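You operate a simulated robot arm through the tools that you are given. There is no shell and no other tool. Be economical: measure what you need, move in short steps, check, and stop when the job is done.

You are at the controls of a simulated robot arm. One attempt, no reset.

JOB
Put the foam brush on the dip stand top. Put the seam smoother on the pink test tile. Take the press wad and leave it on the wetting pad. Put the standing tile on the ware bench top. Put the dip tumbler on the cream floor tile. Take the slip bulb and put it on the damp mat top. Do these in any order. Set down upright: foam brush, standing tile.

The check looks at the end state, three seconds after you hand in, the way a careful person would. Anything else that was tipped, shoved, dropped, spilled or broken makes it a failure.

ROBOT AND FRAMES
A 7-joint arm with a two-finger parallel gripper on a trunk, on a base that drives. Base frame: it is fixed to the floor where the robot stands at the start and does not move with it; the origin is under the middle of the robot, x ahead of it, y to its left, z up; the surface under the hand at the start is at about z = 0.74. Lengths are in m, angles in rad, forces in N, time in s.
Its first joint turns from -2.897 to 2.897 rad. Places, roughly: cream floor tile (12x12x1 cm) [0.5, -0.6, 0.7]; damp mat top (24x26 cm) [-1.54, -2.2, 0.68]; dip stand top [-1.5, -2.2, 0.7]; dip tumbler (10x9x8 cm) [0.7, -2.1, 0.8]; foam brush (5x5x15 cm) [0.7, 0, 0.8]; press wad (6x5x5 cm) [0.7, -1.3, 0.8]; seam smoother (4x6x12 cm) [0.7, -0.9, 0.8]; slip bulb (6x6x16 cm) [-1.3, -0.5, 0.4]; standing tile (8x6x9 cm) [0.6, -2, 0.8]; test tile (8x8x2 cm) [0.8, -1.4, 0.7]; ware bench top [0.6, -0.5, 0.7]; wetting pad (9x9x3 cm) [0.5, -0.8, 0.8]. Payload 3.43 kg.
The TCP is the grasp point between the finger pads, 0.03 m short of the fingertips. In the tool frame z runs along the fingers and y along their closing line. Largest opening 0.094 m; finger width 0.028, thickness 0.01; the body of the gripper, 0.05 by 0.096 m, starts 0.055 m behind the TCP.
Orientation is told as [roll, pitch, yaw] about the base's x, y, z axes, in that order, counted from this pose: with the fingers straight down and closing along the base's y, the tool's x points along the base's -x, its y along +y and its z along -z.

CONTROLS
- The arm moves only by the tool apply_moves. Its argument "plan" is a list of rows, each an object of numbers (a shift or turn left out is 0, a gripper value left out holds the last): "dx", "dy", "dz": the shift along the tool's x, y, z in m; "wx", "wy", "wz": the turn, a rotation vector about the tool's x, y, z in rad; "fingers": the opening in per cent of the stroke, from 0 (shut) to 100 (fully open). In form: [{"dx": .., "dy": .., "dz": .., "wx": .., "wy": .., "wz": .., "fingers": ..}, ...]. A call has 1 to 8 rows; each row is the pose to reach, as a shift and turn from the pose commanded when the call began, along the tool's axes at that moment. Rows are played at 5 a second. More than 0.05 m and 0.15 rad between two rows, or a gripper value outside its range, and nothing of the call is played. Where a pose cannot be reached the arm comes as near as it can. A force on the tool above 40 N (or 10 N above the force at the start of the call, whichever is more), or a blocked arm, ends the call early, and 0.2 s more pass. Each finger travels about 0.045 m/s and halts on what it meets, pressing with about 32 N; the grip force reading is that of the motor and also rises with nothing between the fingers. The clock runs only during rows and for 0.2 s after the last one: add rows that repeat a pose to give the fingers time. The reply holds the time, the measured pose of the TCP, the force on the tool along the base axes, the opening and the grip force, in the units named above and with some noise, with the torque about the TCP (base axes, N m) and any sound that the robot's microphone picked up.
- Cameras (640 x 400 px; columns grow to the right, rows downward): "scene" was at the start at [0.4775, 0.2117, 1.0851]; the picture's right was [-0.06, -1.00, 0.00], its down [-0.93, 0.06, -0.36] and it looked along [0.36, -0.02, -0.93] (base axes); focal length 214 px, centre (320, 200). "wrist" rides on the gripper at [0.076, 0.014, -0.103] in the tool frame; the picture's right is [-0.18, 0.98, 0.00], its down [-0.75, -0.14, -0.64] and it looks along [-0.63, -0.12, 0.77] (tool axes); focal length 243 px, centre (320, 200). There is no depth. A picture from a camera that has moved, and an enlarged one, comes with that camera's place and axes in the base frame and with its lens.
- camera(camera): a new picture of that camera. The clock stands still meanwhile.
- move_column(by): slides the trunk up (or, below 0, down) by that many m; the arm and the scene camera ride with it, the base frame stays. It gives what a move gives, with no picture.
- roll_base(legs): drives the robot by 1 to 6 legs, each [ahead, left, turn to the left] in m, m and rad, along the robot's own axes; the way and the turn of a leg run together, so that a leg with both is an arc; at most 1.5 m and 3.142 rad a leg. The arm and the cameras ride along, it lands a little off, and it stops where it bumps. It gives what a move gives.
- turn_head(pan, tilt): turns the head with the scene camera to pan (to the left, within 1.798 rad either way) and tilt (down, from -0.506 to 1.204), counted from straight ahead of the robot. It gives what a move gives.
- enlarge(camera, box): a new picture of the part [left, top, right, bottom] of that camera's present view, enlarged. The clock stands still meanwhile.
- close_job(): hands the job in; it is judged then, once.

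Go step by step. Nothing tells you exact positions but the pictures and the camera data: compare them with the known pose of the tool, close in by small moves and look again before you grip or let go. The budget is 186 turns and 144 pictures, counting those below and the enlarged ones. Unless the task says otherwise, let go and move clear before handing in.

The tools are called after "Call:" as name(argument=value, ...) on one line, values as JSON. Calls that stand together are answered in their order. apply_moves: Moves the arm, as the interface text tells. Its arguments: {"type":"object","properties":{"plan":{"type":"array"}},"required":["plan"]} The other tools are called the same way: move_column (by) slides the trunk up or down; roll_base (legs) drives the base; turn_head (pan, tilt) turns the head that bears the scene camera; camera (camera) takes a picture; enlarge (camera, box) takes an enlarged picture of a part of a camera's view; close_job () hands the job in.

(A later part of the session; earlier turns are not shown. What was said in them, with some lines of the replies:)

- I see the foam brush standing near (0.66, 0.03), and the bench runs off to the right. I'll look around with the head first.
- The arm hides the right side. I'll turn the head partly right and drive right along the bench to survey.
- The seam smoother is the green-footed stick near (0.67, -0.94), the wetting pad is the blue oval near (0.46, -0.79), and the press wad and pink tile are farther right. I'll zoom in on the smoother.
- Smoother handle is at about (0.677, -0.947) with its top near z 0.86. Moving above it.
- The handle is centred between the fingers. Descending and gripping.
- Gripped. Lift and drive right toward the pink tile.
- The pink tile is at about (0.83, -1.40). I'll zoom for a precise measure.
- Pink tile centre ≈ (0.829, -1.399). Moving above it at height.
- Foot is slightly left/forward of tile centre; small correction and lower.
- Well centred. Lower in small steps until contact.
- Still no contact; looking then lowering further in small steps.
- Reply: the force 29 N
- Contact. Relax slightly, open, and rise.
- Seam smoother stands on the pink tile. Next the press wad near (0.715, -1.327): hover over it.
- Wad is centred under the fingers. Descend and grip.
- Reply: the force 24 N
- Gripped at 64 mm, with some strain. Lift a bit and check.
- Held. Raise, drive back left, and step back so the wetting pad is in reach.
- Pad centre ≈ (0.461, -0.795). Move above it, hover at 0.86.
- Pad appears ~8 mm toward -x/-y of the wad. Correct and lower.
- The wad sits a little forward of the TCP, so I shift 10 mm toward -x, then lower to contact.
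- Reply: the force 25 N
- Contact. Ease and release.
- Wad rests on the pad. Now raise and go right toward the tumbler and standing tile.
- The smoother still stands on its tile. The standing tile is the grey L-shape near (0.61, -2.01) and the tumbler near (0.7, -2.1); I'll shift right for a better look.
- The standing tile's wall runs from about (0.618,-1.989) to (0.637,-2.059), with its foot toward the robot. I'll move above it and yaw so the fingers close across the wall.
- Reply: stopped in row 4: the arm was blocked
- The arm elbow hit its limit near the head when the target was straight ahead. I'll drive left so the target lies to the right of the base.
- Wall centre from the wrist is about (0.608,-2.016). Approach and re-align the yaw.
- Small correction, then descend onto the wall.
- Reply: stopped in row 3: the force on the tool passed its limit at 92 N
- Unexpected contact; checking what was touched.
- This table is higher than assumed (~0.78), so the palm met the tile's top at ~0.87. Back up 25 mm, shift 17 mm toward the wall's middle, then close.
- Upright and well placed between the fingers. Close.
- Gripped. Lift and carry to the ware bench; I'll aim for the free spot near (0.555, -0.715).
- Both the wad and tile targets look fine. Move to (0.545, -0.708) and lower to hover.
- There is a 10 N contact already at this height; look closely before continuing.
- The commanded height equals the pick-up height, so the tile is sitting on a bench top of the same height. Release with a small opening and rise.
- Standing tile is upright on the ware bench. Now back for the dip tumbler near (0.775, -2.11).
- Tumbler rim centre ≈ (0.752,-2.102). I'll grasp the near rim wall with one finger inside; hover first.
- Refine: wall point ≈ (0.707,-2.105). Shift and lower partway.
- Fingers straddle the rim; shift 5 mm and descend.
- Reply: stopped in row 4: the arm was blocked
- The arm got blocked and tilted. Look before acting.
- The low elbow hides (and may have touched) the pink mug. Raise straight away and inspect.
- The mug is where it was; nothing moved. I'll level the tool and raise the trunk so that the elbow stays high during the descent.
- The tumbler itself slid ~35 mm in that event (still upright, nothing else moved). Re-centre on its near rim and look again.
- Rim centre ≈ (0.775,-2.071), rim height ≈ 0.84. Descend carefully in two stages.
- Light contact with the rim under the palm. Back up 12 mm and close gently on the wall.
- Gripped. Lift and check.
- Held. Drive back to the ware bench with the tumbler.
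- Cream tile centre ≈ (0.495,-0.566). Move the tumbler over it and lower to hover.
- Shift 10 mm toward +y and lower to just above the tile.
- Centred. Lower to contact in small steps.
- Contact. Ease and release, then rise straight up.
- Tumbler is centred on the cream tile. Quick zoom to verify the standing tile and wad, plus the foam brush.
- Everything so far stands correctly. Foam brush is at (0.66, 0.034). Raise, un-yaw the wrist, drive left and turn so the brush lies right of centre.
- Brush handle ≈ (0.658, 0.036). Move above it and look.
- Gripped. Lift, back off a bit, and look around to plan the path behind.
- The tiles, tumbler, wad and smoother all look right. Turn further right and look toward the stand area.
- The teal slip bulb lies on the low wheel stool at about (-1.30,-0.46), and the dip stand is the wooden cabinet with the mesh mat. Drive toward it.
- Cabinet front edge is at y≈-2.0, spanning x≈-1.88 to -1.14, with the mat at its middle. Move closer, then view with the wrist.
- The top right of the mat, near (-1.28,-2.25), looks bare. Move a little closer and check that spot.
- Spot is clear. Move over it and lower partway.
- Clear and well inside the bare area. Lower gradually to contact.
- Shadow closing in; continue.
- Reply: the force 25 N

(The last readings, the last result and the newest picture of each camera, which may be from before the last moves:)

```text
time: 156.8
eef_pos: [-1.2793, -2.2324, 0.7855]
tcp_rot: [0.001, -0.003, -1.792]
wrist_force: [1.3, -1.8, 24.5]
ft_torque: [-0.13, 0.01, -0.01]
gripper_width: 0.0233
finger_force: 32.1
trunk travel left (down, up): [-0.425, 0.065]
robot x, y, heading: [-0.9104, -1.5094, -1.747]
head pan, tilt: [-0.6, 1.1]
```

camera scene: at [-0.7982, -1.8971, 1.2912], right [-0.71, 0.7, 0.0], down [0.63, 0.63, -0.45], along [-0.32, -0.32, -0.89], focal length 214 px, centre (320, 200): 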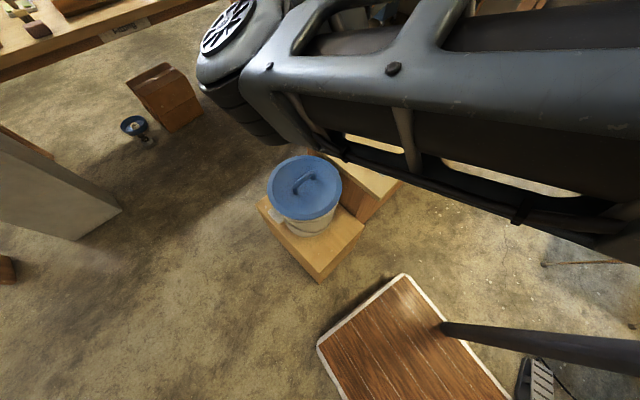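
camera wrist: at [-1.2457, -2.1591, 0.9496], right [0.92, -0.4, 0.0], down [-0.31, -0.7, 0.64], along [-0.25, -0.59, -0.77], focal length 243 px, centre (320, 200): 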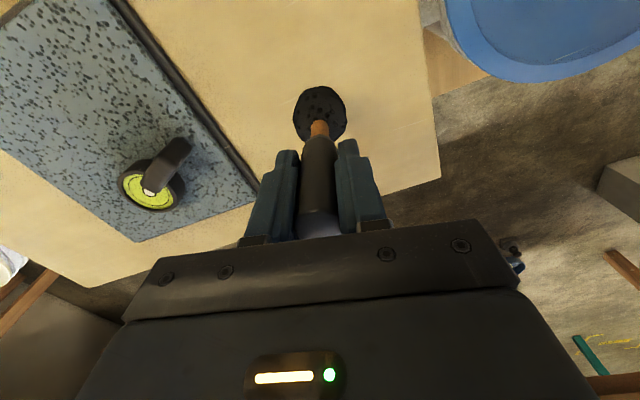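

Contact. Ease, release, rise.

Call:
apply_moves(plan=[{"dz": -0.0015}, {"dz": -0.0015, "fingers": 60}, {"dz": -0.0015, "fingers": 60}, {"dz": -0.0015, "fingers": 60}, {"dz": -0.05}, {"dz": -0.1}, {"dz": -0.15}, {"dz": -0.2}])

Call:
camera(camera="wrist")

```text
time: 158.6
eef_pos: [-1.2784, -2.2284, 0.9844]
tcp_rot: [0.006, -0.001, -1.791]
wrist_force: [0.2, 0.2, -0.5]
ft_torque: [-0.01, -0.03, 0.02]
gripper_width: 0.0563
finger_force: 0.2
trunk travel left (down, up): [-0.425, 0.065]
robot x, y, heading: [-0.9081, -1.5102, -1.75]
head pan, tilt: [-0.6, 1.1]
```

```text
34 pictures are left
camera wrist: at [-1.2476, -2.1581, 1.087], right [0.92, -0.4, 0.0], down [-0.31, -0.7, 0.64], along [-0.25, -0.59, -0.77], focal length 243 px, centre (320, 200)
```

wrist: 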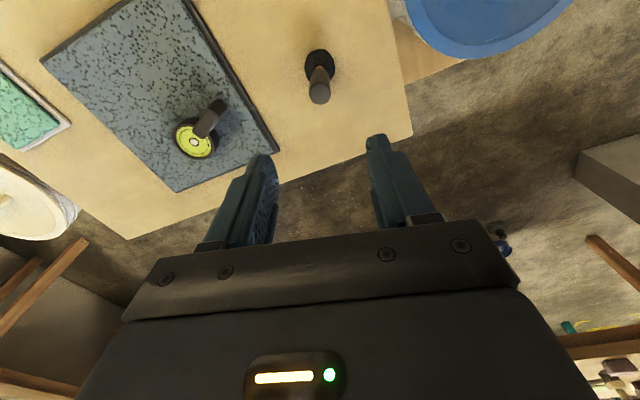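

Brush stands upright on the dip stand. Now back off, turn toward the wheel stool where the slip bulb lies.

Call:
apply_moves(plan=[{"dz": -0.05}, {"dz": -0.1}])

Call:
roll_base(legs=[[-0.5, 0, 0], [0, 0.4, 0], [0, 0, -1.29], [0, -0.45, 0]])

Call:
turn_head(pan=0.1, tilt=0.8)

Call:
camera(camera="scene")

Call:
camera(camera="wrist")

```text
time: 159.2
eef_pos: [-1.2797, -2.2295, 1.0821]
tcp_rot: [0.003, 0.002, -1.794]
wrist_force: [0.2, -0.6, 0.6]
ft_torque: [-0.02, -0.02, -0.03]
gripper_width: 0.0565
finger_force: 0.0
trunk travel left (down, up): [-0.425, 0.065]
robot x, y, heading: [-0.9106, -1.504, -1.751]
head pan, tilt: [-0.6, 1.1]
```

```text
time: 169.6
eef_pos: [-1.288, -0.5096, 1.083]
tcp_rot: [0.005, 0.001, -3.064]
wrist_force: [0.3, -0.2, 0.2]
ft_torque: [-0.01, -0.01, -0.02]
gripper_width: 0.0564
finger_force: 0.0
trunk travel left (down, up): [-0.425, 0.065]
robot x, y, heading: [-0.4861, -0.6517, -3.02]
head pan, tilt: [-0.6, 1.1]
```

```text
time: 170.7
eef_pos: [-1.2876, -0.5112, 1.0831]
tcp_rot: [0.004, -0.001, -3.062]
wrist_force: [0.2, 0.0, 0.2]
ft_torque: [-0.02, 0.01, 0.0]
gripper_width: 0.0564
finger_force: 0.0
trunk travel left (down, up): [-0.425, 0.065]
robot x, y, heading: [-0.4878, -0.6498, -3.019]
head pan, tilt: [0.099, 0.799]
```

```text
33 pictures are left
camera scene: at [-0.96, -0.9331, 1.3128], right [-0.22, 0.98, 0.0], down [0.7, 0.16, -0.7], along [-0.68, -0.15, -0.72], focal length 214 px, centre (320, 200)
```

scene: 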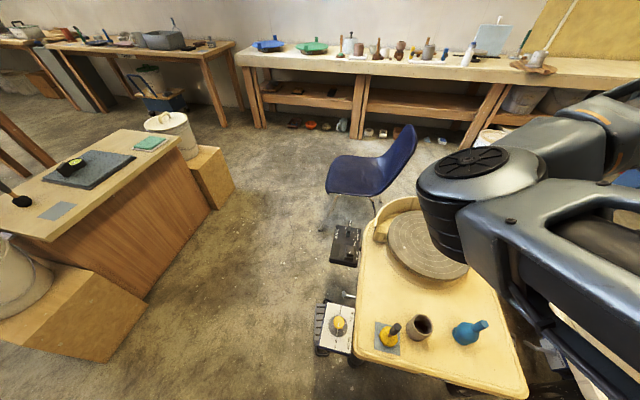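

```text
32 pictures are left
camera wrist: at [-1.2097, -0.5182, 1.1861], right [-0.11, -0.99, 0.0], down [-0.76, 0.08, 0.64], along [-0.64, 0.07, -0.77], focal length 243 px, centre (320, 200)
```

wrist: 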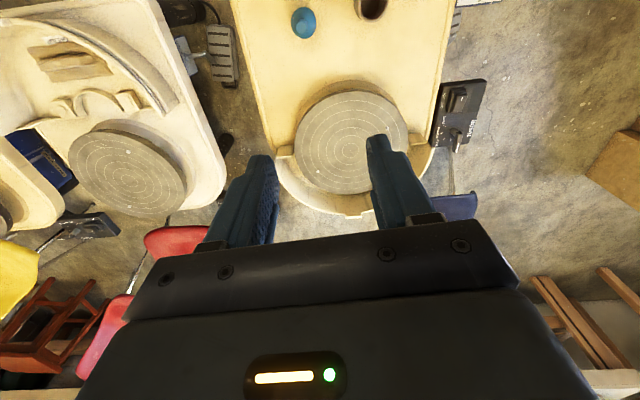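

The slip bulb stands on the wheel stool. Zoom in for position.

Call:
enlarge(camera="scene", box=[360, 290, 520, 390])

Call:
enlarge(camera="wrist", box=[240, 0, 400, 100])

```text
4.00 times, centred on (440, 340) of scene
camera zoom: at [-0.96, -0.9331, 1.3128], right [-0.22, 0.98, 0.0], down [0.7, 0.16, -0.7], along [-0.68, -0.15, -0.72], focal length 858 px, centre (-160, -360)
```

zoom: 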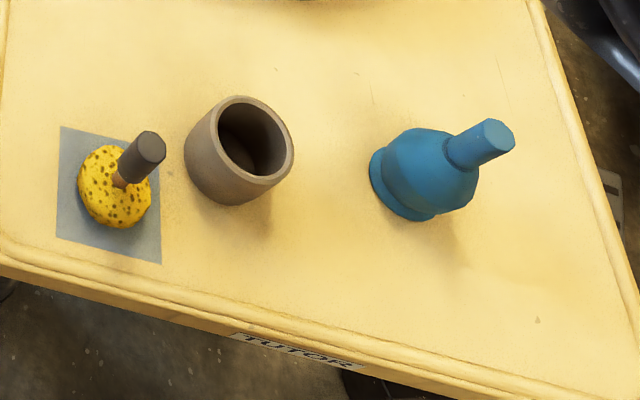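

```text
4.00 times, centred on (320, 50) of wrist
camera zoom: at [-1.2097, -0.5182, 1.1861], right [-0.11, -0.99, 0.0], down [-0.76, 0.08, 0.64], along [-0.64, 0.07, -0.77], focal length 970 px, centre (320, 800)
```

zoom: 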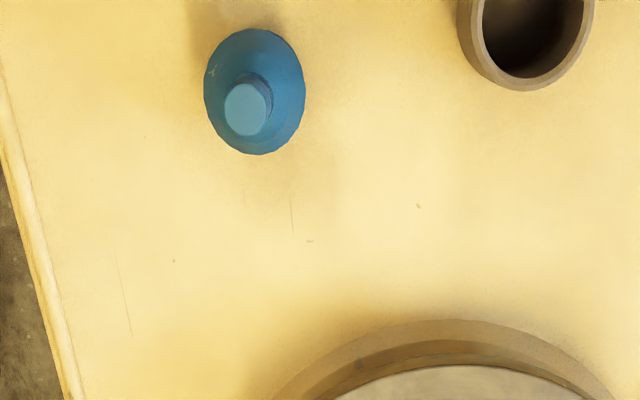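

Bulb nozzle top ≈ (-1.26,-0.466, 0.54). Align above it and lower the trunk.

Call:
apply_moves(plan=[{"dx": 0.015, "dy": -0.0215}, {"dx": 0.03, "dy": -0.043}])

Call:
move_column(by=-0.4)

Call:
camera(camera="wrist")

Call:
camera(camera="scene")

```text
time: 171.3
eef_pos: [-1.2615, -0.4647, 1.0826]
tcp_rot: [0.003, -0.001, -3.062]
wrist_force: [-0.1, 0.8, 0.8]
ft_torque: [0.0, -0.03, -0.01]
gripper_width: 0.0562
finger_force: 0.0
trunk travel left (down, up): [-0.425, 0.065]
robot x, y, heading: [-0.4871, -0.6489, -3.017]
head pan, tilt: [0.099, 0.799]
```

```text
time: 175.1
eef_pos: [-1.2609, -0.4645, 0.6825]
tcp_rot: [0.005, -0.001, -3.063]
wrist_force: [0.3, 0.1, -0.3]
ft_torque: [0.01, -0.01, 0.0]
gripper_width: 0.0566
finger_force: 0.1
trunk travel left (down, up): [-0.025, 0.465]
robot x, y, heading: [-0.4906, -0.6514, -3.019]
head pan, tilt: [0.099, 0.799]
```

```text
29 pictures are left
camera wrist: at [-1.1824, -0.4719, 0.7852], right [-0.11, -0.99, 0.0], down [-0.76, 0.08, 0.64], along [-0.64, 0.07, -0.77], focal length 243 px, centre (320, 200)
```

wrist: 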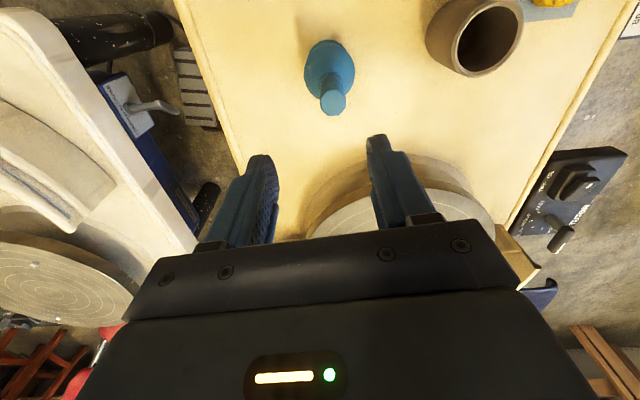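

```text
28 pictures are left
camera scene: at [-0.96, -0.9331, 0.9129], right [-0.22, 0.98, 0.0], down [0.7, 0.16, -0.7], along [-0.68, -0.15, -0.72], focal length 214 px, centre (320, 200)
```

scene: 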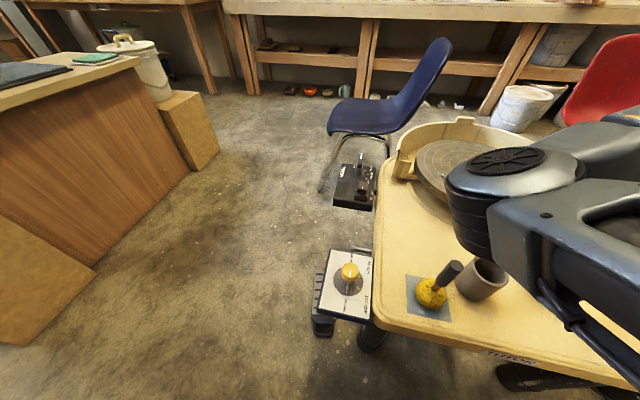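

Small correction, lower partway.

Call:
apply_moves(plan=[{"dx": 0.003, "dy": 0.009}, {"dx": 0.003, "dy": 0.009, "dz": 0.04}, {"dx": 0.003, "dy": 0.009, "dz": 0.07}])

Call:
camera(camera="wrist")

```text
time: 175.9
eef_pos: [-1.2596, -0.4731, 0.6116]
tcp_rot: [0.004, -0.002, -3.063]
wrist_force: [-0.4, 0.7, 0.1]
ft_torque: [-0.01, 0.0, -0.06]
gripper_width: 0.0566
finger_force: 0.0
trunk travel left (down, up): [-0.025, 0.465]
robot x, y, heading: [-0.4879, -0.6508, -3.019]
head pan, tilt: [0.099, 0.799]
```

```text
27 pictures are left
camera wrist: at [-1.1803, -0.4813, 0.7153], right [-0.11, -0.99, 0.0], down [-0.76, 0.08, 0.64], along [-0.64, 0.07, -0.77], focal length 243 px, centre (320, 200)
```

wrist: 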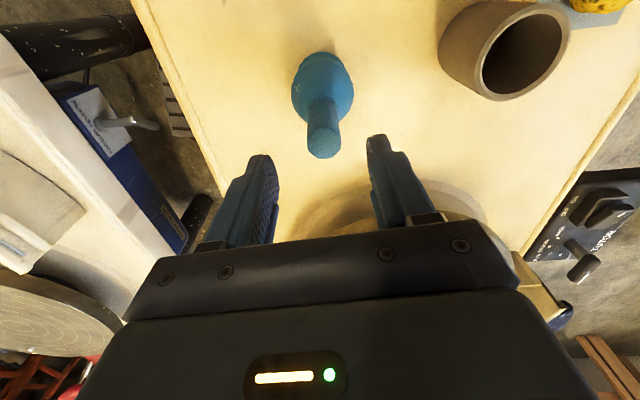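

Nozzle centred; top ≈ 0.57. Descend to grip the neck.

Call:
apply_moves(plan=[{"dx": 0.004, "dz": 0.03}, {"dx": 0.004, "dz": 0.055}, {"dx": 0.004, "dz": 0.066}, {"dx": 0.004, "dz": 0.066, "fingers": 20}, {"dx": 0.004, "dz": 0.066, "fingers": 0}, {"dx": 0.004, "dz": 0.066, "fingers": 0}, {"dx": 0.004, "dz": 0.066, "fingers": 0}, {"dx": 0.004, "dz": 0.066, "fingers": 0}])

Call:
camera(camera="wrist")

```text
time: 177.7
eef_pos: [-1.2522, -0.4729, 0.5462]
tcp_rot: [0.005, 0.001, -3.063]
wrist_force: [0.1, 0.8, -0.4]
ft_torque: [-0.01, 0.0, 0.03]
gripper_width: 0.0233
finger_force: 31.8
trunk travel left (down, up): [-0.025, 0.465]
robot x, y, heading: [-0.4892, -0.6491, -3.015]
head pan, tilt: [0.099, 0.799]
```

```text
26 pictures are left
camera wrist: at [-1.1747, -0.4811, 0.6491], right [-0.11, -0.99, 0.0], down [-0.76, 0.08, 0.64], along [-0.64, 0.07, -0.77], focal length 243 px, centre (320, 200)
```

wrist: 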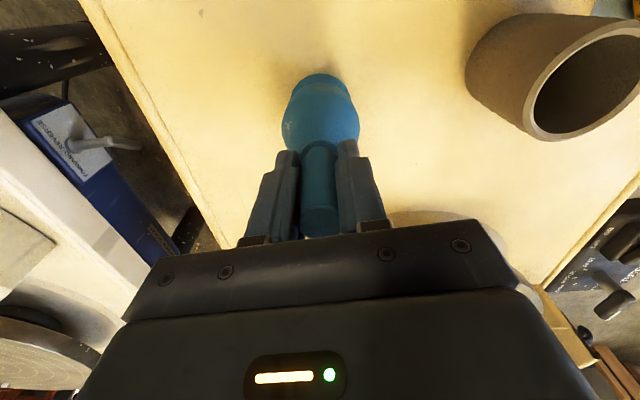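

Gripped the neck. Lift by arm then trunk, and drive back to the dip stand.

Call:
apply_moves(plan=[{"dz": -0.04}, {"dz": -0.08}, {"dz": -0.12}, {"dz": -0.14}])

Call:
camera(camera="wrist")

Call:
move_column(by=0.4)

Call:
roll_base(legs=[[0, 0.45, 0], [0, 0, 1.265], [0.42, 0, 0], [0, -0.58, 0]])

Call:
camera(camera="wrist")

```text
time: 178.7
eef_pos: [-1.2535, -0.4733, 0.6859]
tcp_rot: [0.004, 0.001, -3.062]
wrist_force: [0.7, -0.6, -1.0]
ft_torque: [-0.01, -0.05, -0.01]
gripper_width: 0.0237
finger_force: 31.9
trunk travel left (down, up): [-0.025, 0.465]
robot x, y, heading: [-0.4879, -0.6477, -3.017]
head pan, tilt: [0.099, 0.799]
```

```text
25 pictures are left
camera wrist: at [-1.1749, -0.481, 0.7894], right [-0.11, -0.99, 0.0], down [-0.76, 0.08, 0.64], along [-0.64, 0.07, -0.77], focal length 243 px, centre (320, 200)
```

wrist: 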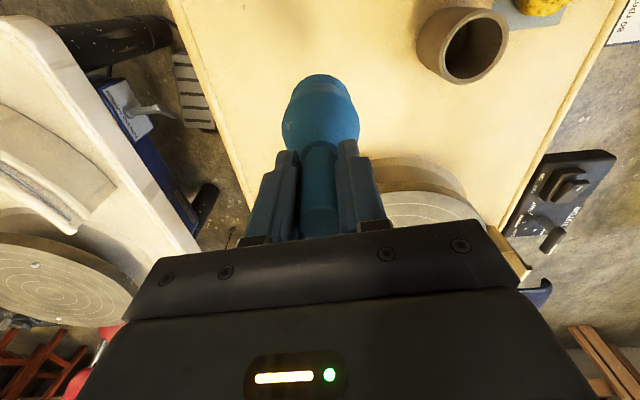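

```text
time: 182.5
eef_pos: [-1.2525, -0.4729, 1.0863]
tcp_rot: [0.004, 0.0, -3.065]
wrist_force: [-0.1, -0.1, -0.2]
ft_torque: [-0.02, -0.01, 0.01]
gripper_width: 0.0235
finger_force: 31.9
trunk travel left (down, up): [-0.425, 0.065]
robot x, y, heading: [-0.4894, -0.6487, -3.015]
head pan, tilt: [0.099, 0.799]
```

```text
time: 192.9
eef_pos: [-1.3613, -2.1187, 1.0856]
tcp_rot: [0.003, -0.002, -1.791]
wrist_force: [-0.9, 0.1, -1.0]
ft_torque: [0.04, -0.02, 0.0]
gripper_width: 0.0232
finger_force: 31.6
trunk travel left (down, up): [-0.425, 0.065]
robot x, y, heading: [-0.9692, -1.4385, -1.744]
head pan, tilt: [0.099, 0.799]
stopped in leg 4: the robot was blocked; the commanded pose is now the measured one
```

```text
24 pictures are left
camera wrist: at [-1.3302, -2.048, 1.189], right [0.92, -0.39, 0.0], down [-0.3, -0.7, 0.64], along [-0.25, -0.59, -0.77], focal length 243 px, centre (320, 200)
```

wrist: 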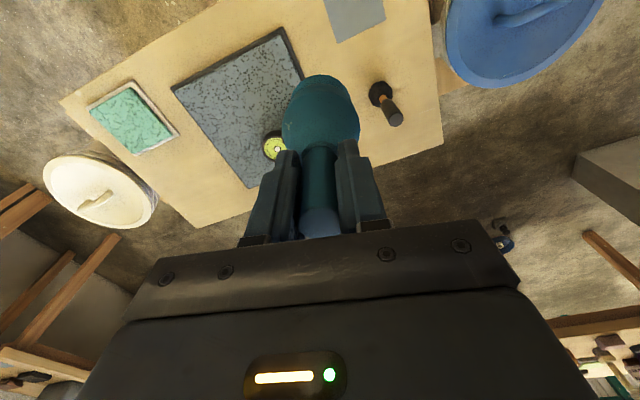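

The base got blocked slightly short. Check what it is near.

Call:
turn_head(pan=-1.75, tilt=1.1)

Call:
camera(camera="scene")

```text
time: 194.8
eef_pos: [-1.3598, -2.1197, 1.086]
tcp_rot: [0.004, 0.0, -1.791]
wrist_force: [-0.7, 0.8, -1.1]
ft_torque: [-0.02, 0.03, 0.01]
gripper_width: 0.0234
finger_force: 31.9
trunk travel left (down, up): [-0.425, 0.065]
robot x, y, heading: [-0.9688, -1.4431, -1.74]
head pan, tilt: [-1.751, 1.1]
```

```text
23 pictures are left
camera scene: at [-0.8893, -1.8712, 1.2911], right [0.35, 0.94, 0.0], down [0.84, -0.31, -0.45], along [-0.43, 0.16, -0.89], focal length 214 px, centre (320, 200)
```

scene: 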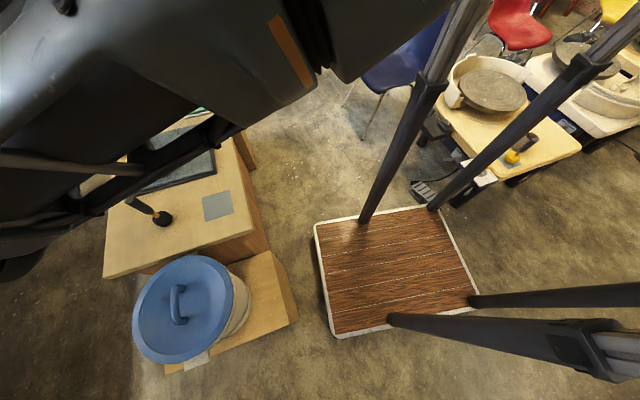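

The platform corner is against the wheel pedal area; nothing appears tipped. Ease away from it and move forward slightly.

Call:
roll_base(legs=[[0.0, 0.03, 0], [0.1, 0, 0]])

Call:
camera(camera="wrist")

Call:
enlarge(camera="scene", box=[380, 60, 640, 240])

```text
time: 196.3
eef_pos: [-1.3496, -2.222, 1.0867]
tcp_rot: [0.005, 0.0, -1.791]
wrist_force: [0.0, -0.7, -0.9]
ft_torque: [0.0, 0.01, 0.01]
gripper_width: 0.0237
finger_force: 31.8
trunk travel left (down, up): [-0.425, 0.065]
robot x, y, heading: [-0.9542, -1.5432, -1.747]
head pan, tilt: [-1.751, 1.1]
```

```text
22 pictures are left
camera wrist: at [-1.3179, -2.1502, 1.1892], right [0.92, -0.39, 0.0], down [-0.3, -0.7, 0.64], along [-0.25, -0.59, -0.77], focal length 243 px, centre (320, 200)
```

wrist: 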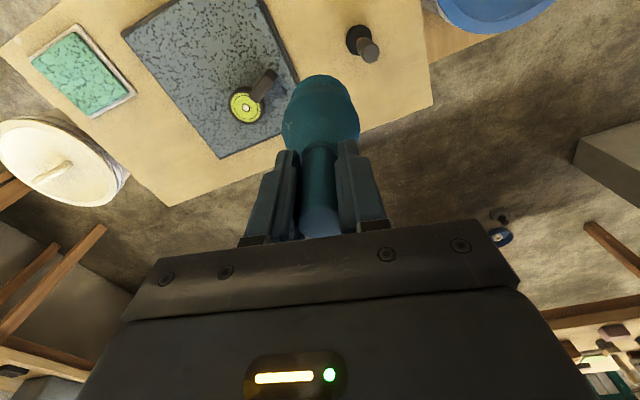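

```text
2.22 times, centred on (510, 150) of scene
camera zoom: at [-0.8772, -1.9735, 1.2912], right [0.35, 0.94, 0.0], down [0.84, -0.31, -0.45], along [-0.43, 0.16, -0.89], focal length 477 px, centre (-102, 311)
```

zoom: 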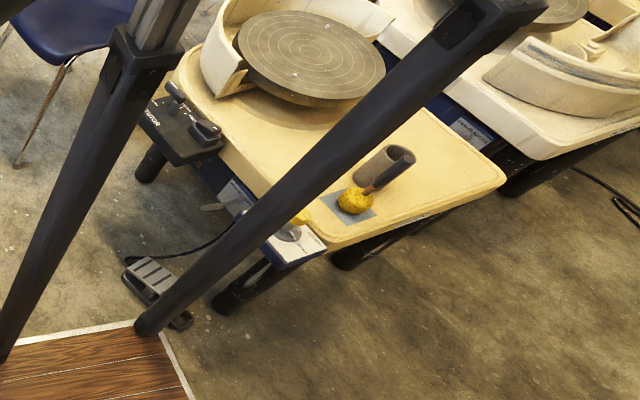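

Nothing tipped. Move the bulb above the free front-left part of the mat (-1.58,-2.135).

Call:
apply_moves(plan=[{"dx": 0.006, "dy": -0.041}, {"dx": 0.012, "dy": -0.081}, {"dx": 0.018, "dy": -0.122}, {"dx": 0.023, "dy": -0.162}, {"dx": 0.029, "dy": -0.203}, {"dx": 0.035, "dy": -0.2435}])

Call:
camera(camera="wrist")

Call:
camera(camera="scene")

```text
time: 197.7
eef_pos: [-1.5796, -2.1358, 1.0843]
tcp_rot: [0.004, 0.001, -1.788]
wrist_force: [0.6, 0.4, -0.6]
ft_torque: [0.02, -0.01, -0.01]
gripper_width: 0.0236
finger_force: 32.4
trunk travel left (down, up): [-0.425, 0.065]
robot x, y, heading: [-0.9563, -1.5474, -1.746]
head pan, tilt: [-1.751, 1.1]
```

```text
20 pictures are left
camera wrist: at [-1.5481, -2.0642, 1.1889], right [0.92, -0.39, 0.0], down [-0.3, -0.71, 0.64], along [-0.25, -0.59, -0.77], focal length 243 px, centre (320, 200)
```

wrist: 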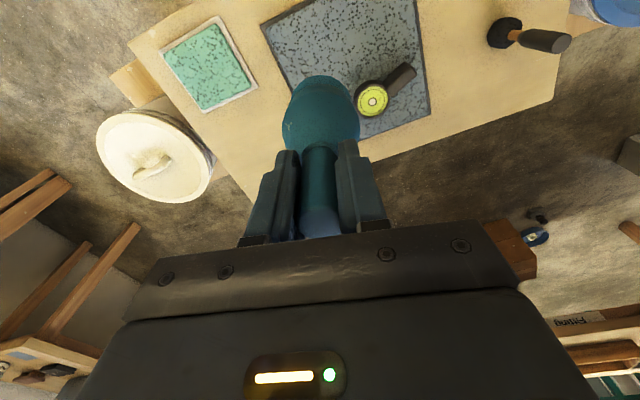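

```text
19 pictures are left
camera scene: at [-0.8763, -1.9738, 1.291], right [0.35, 0.94, 0.0], down [0.84, -0.31, -0.45], along [-0.43, 0.16, -0.89], focal length 214 px, centre (320, 200)
```

scene: 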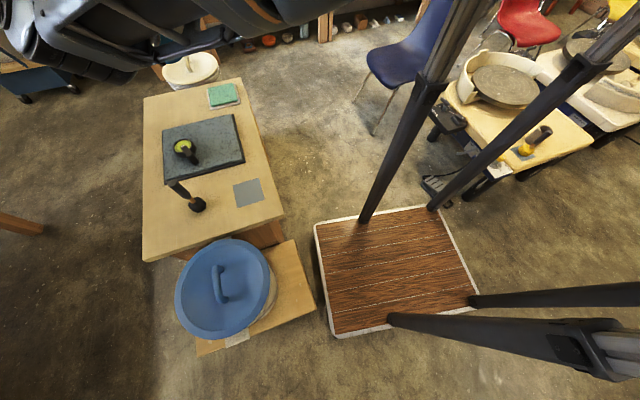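

The spot below the bulb is clear mat. Lower.

Call:
apply_moves(plan=[{"dz": 0.05}, {"dz": 0.1}, {"dz": 0.15}, {"dz": 0.19}, {"dz": 0.21}])

Call:
camera(camera="wrist")

```text
time: 198.9
eef_pos: [-1.5811, -2.1351, 0.8755]
tcp_rot: [0.003, 0.0, -1.79]
wrist_force: [0.0, -1.3, -0.2]
ft_torque: [0.02, 0.0, 0.01]
gripper_width: 0.024
finger_force: 32.7
trunk travel left (down, up): [-0.425, 0.065]
robot x, y, heading: [-0.9589, -1.5412, -1.749]
head pan, tilt: [-1.751, 1.1]
```

```text
18 pictures are left
camera wrist: at [-1.5491, -2.0631, 0.9782], right [0.92, -0.39, 0.0], down [-0.3, -0.7, 0.64], along [-0.25, -0.59, -0.77], focal length 243 px, centre (320, 200)
```

wrist: 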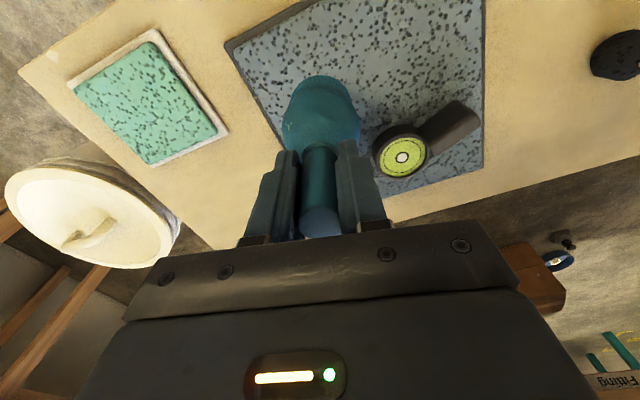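

Call:
apply_moves(plan=[{"dz": 0.015}, {"dz": 0.025}, {"dz": 0.03}, {"dz": 0.034}, {"dz": 0.037}])

Call:
camera(camera="wrist")

```text
time: 200.1
eef_pos: [-1.5776, -2.1348, 0.8381]
tcp_rot: [0.004, 0.001, -1.79]
wrist_force: [0.1, 0.0, -1.7]
ft_torque: [0.02, 0.02, 0.0]
gripper_width: 0.0236
finger_force: 32.0
trunk travel left (down, up): [-0.425, 0.065]
robot x, y, heading: [-0.9554, -1.543, -1.748]
head pan, tilt: [-1.751, 1.1]
```

```text
17 pictures are left
camera wrist: at [-1.5472, -2.0631, 0.9406], right [0.92, -0.39, 0.0], down [-0.3, -0.7, 0.64], along [-0.25, -0.59, -0.77], focal length 243 px, centre (320, 200)
```

wrist: 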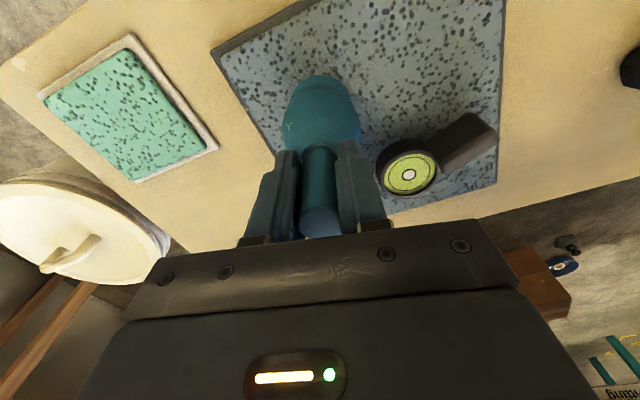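

Call:
apply_moves(plan=[{"dz": 0.002}, {"dz": 0.004}, {"dz": 0.006}, {"dz": 0.008}])

```text
time: 201.1
eef_pos: [-1.5789, -2.1349, 0.8292]
tcp_rot: [0.003, 0.0, -1.79]
wrist_force: [0.2, 0.1, -1.0]
ft_torque: [-0.01, -0.02, -0.02]
gripper_width: 0.0235
finger_force: 31.8
trunk travel left (down, up): [-0.425, 0.065]
robot x, y, heading: [-0.9556, -1.5453, -1.748]
head pan, tilt: [-1.751, 1.1]
```

Call:
apply_moves(plan=[{"dz": 0.002}, {"dz": 0.004}, {"dz": 0.006}, {"dz": 0.008}])

```text
time: 202.1
eef_pos: [-1.5794, -2.1341, 0.8232]
tcp_rot: [0.001, -0.004, -1.791]
wrist_force: [5.6, -2.2, 12.9]
ft_torque: [0.16, -0.52, -0.09]
gripper_width: 0.0234
finger_force: 32.0
trunk travel left (down, up): [-0.425, 0.065]
robot x, y, heading: [-0.9538, -1.5415, -1.747]
head pan, tilt: [-1.751, 1.1]
```

Contact. Release and rise.

Call:
apply_moves(plan=[{"dz": 0.001}, {"dz": 0.0, "fingers": 55}, {"dz": 0.0, "fingers": 55}, {"dz": 0.0, "fingers": 55}, {"dz": -0.05}, {"dz": -0.1}, {"dz": -0.15}, {"dz": -0.2}])

Call:
camera(camera="wrist")

```text
time: 203.9
eef_pos: [-1.5768, -2.1351, 1.0224]
tcp_rot: [0.006, 0.001, -1.789]
wrist_force: [-0.2, -0.4, -0.6]
ft_torque: [-0.01, -0.01, -0.01]
gripper_width: 0.0516
finger_force: 0.1
trunk travel left (down, up): [-0.425, 0.065]
robot x, y, heading: [-0.9536, -1.5447, -1.745]
head pan, tilt: [-1.751, 1.1]
```

```text
16 pictures are left
camera wrist: at [-1.5461, -2.0633, 1.1243], right [0.92, -0.39, 0.01], down [-0.3, -0.7, 0.64], along [-0.25, -0.59, -0.77], focal length 243 px, centre (320, 200)
```

wrist: 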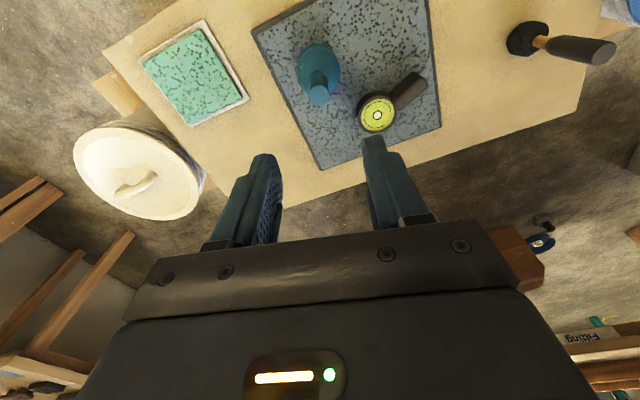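

All six items are in place: the bulb stands on the mat, the brush stands on the dip stand, and the earlier views showed the other four on their targets. The gripper is empty and clear, so I'm handing in.

Call:
close_job()

```text
The job is handed in.
```

I placed all six items where the job asked, let go of each and handed in. The foam brush and standing tile are upright.

- **Tumbler:** it slid about 35 mm when the arm jammed before I gripped it. It stayed upright and the items I could see around it had not moved.
- **Standing tile:** the palm came down hard on its top (92 N) before the grip. I saw no damage. It met light resistance on the way down, so it may have dropped a few centimetres when released, but it was standing upright afterwards.
- **Wheel pedal:** the base stopped against something near the wheel stool, probably the foot pedal. Nothing nearby looked tipped.
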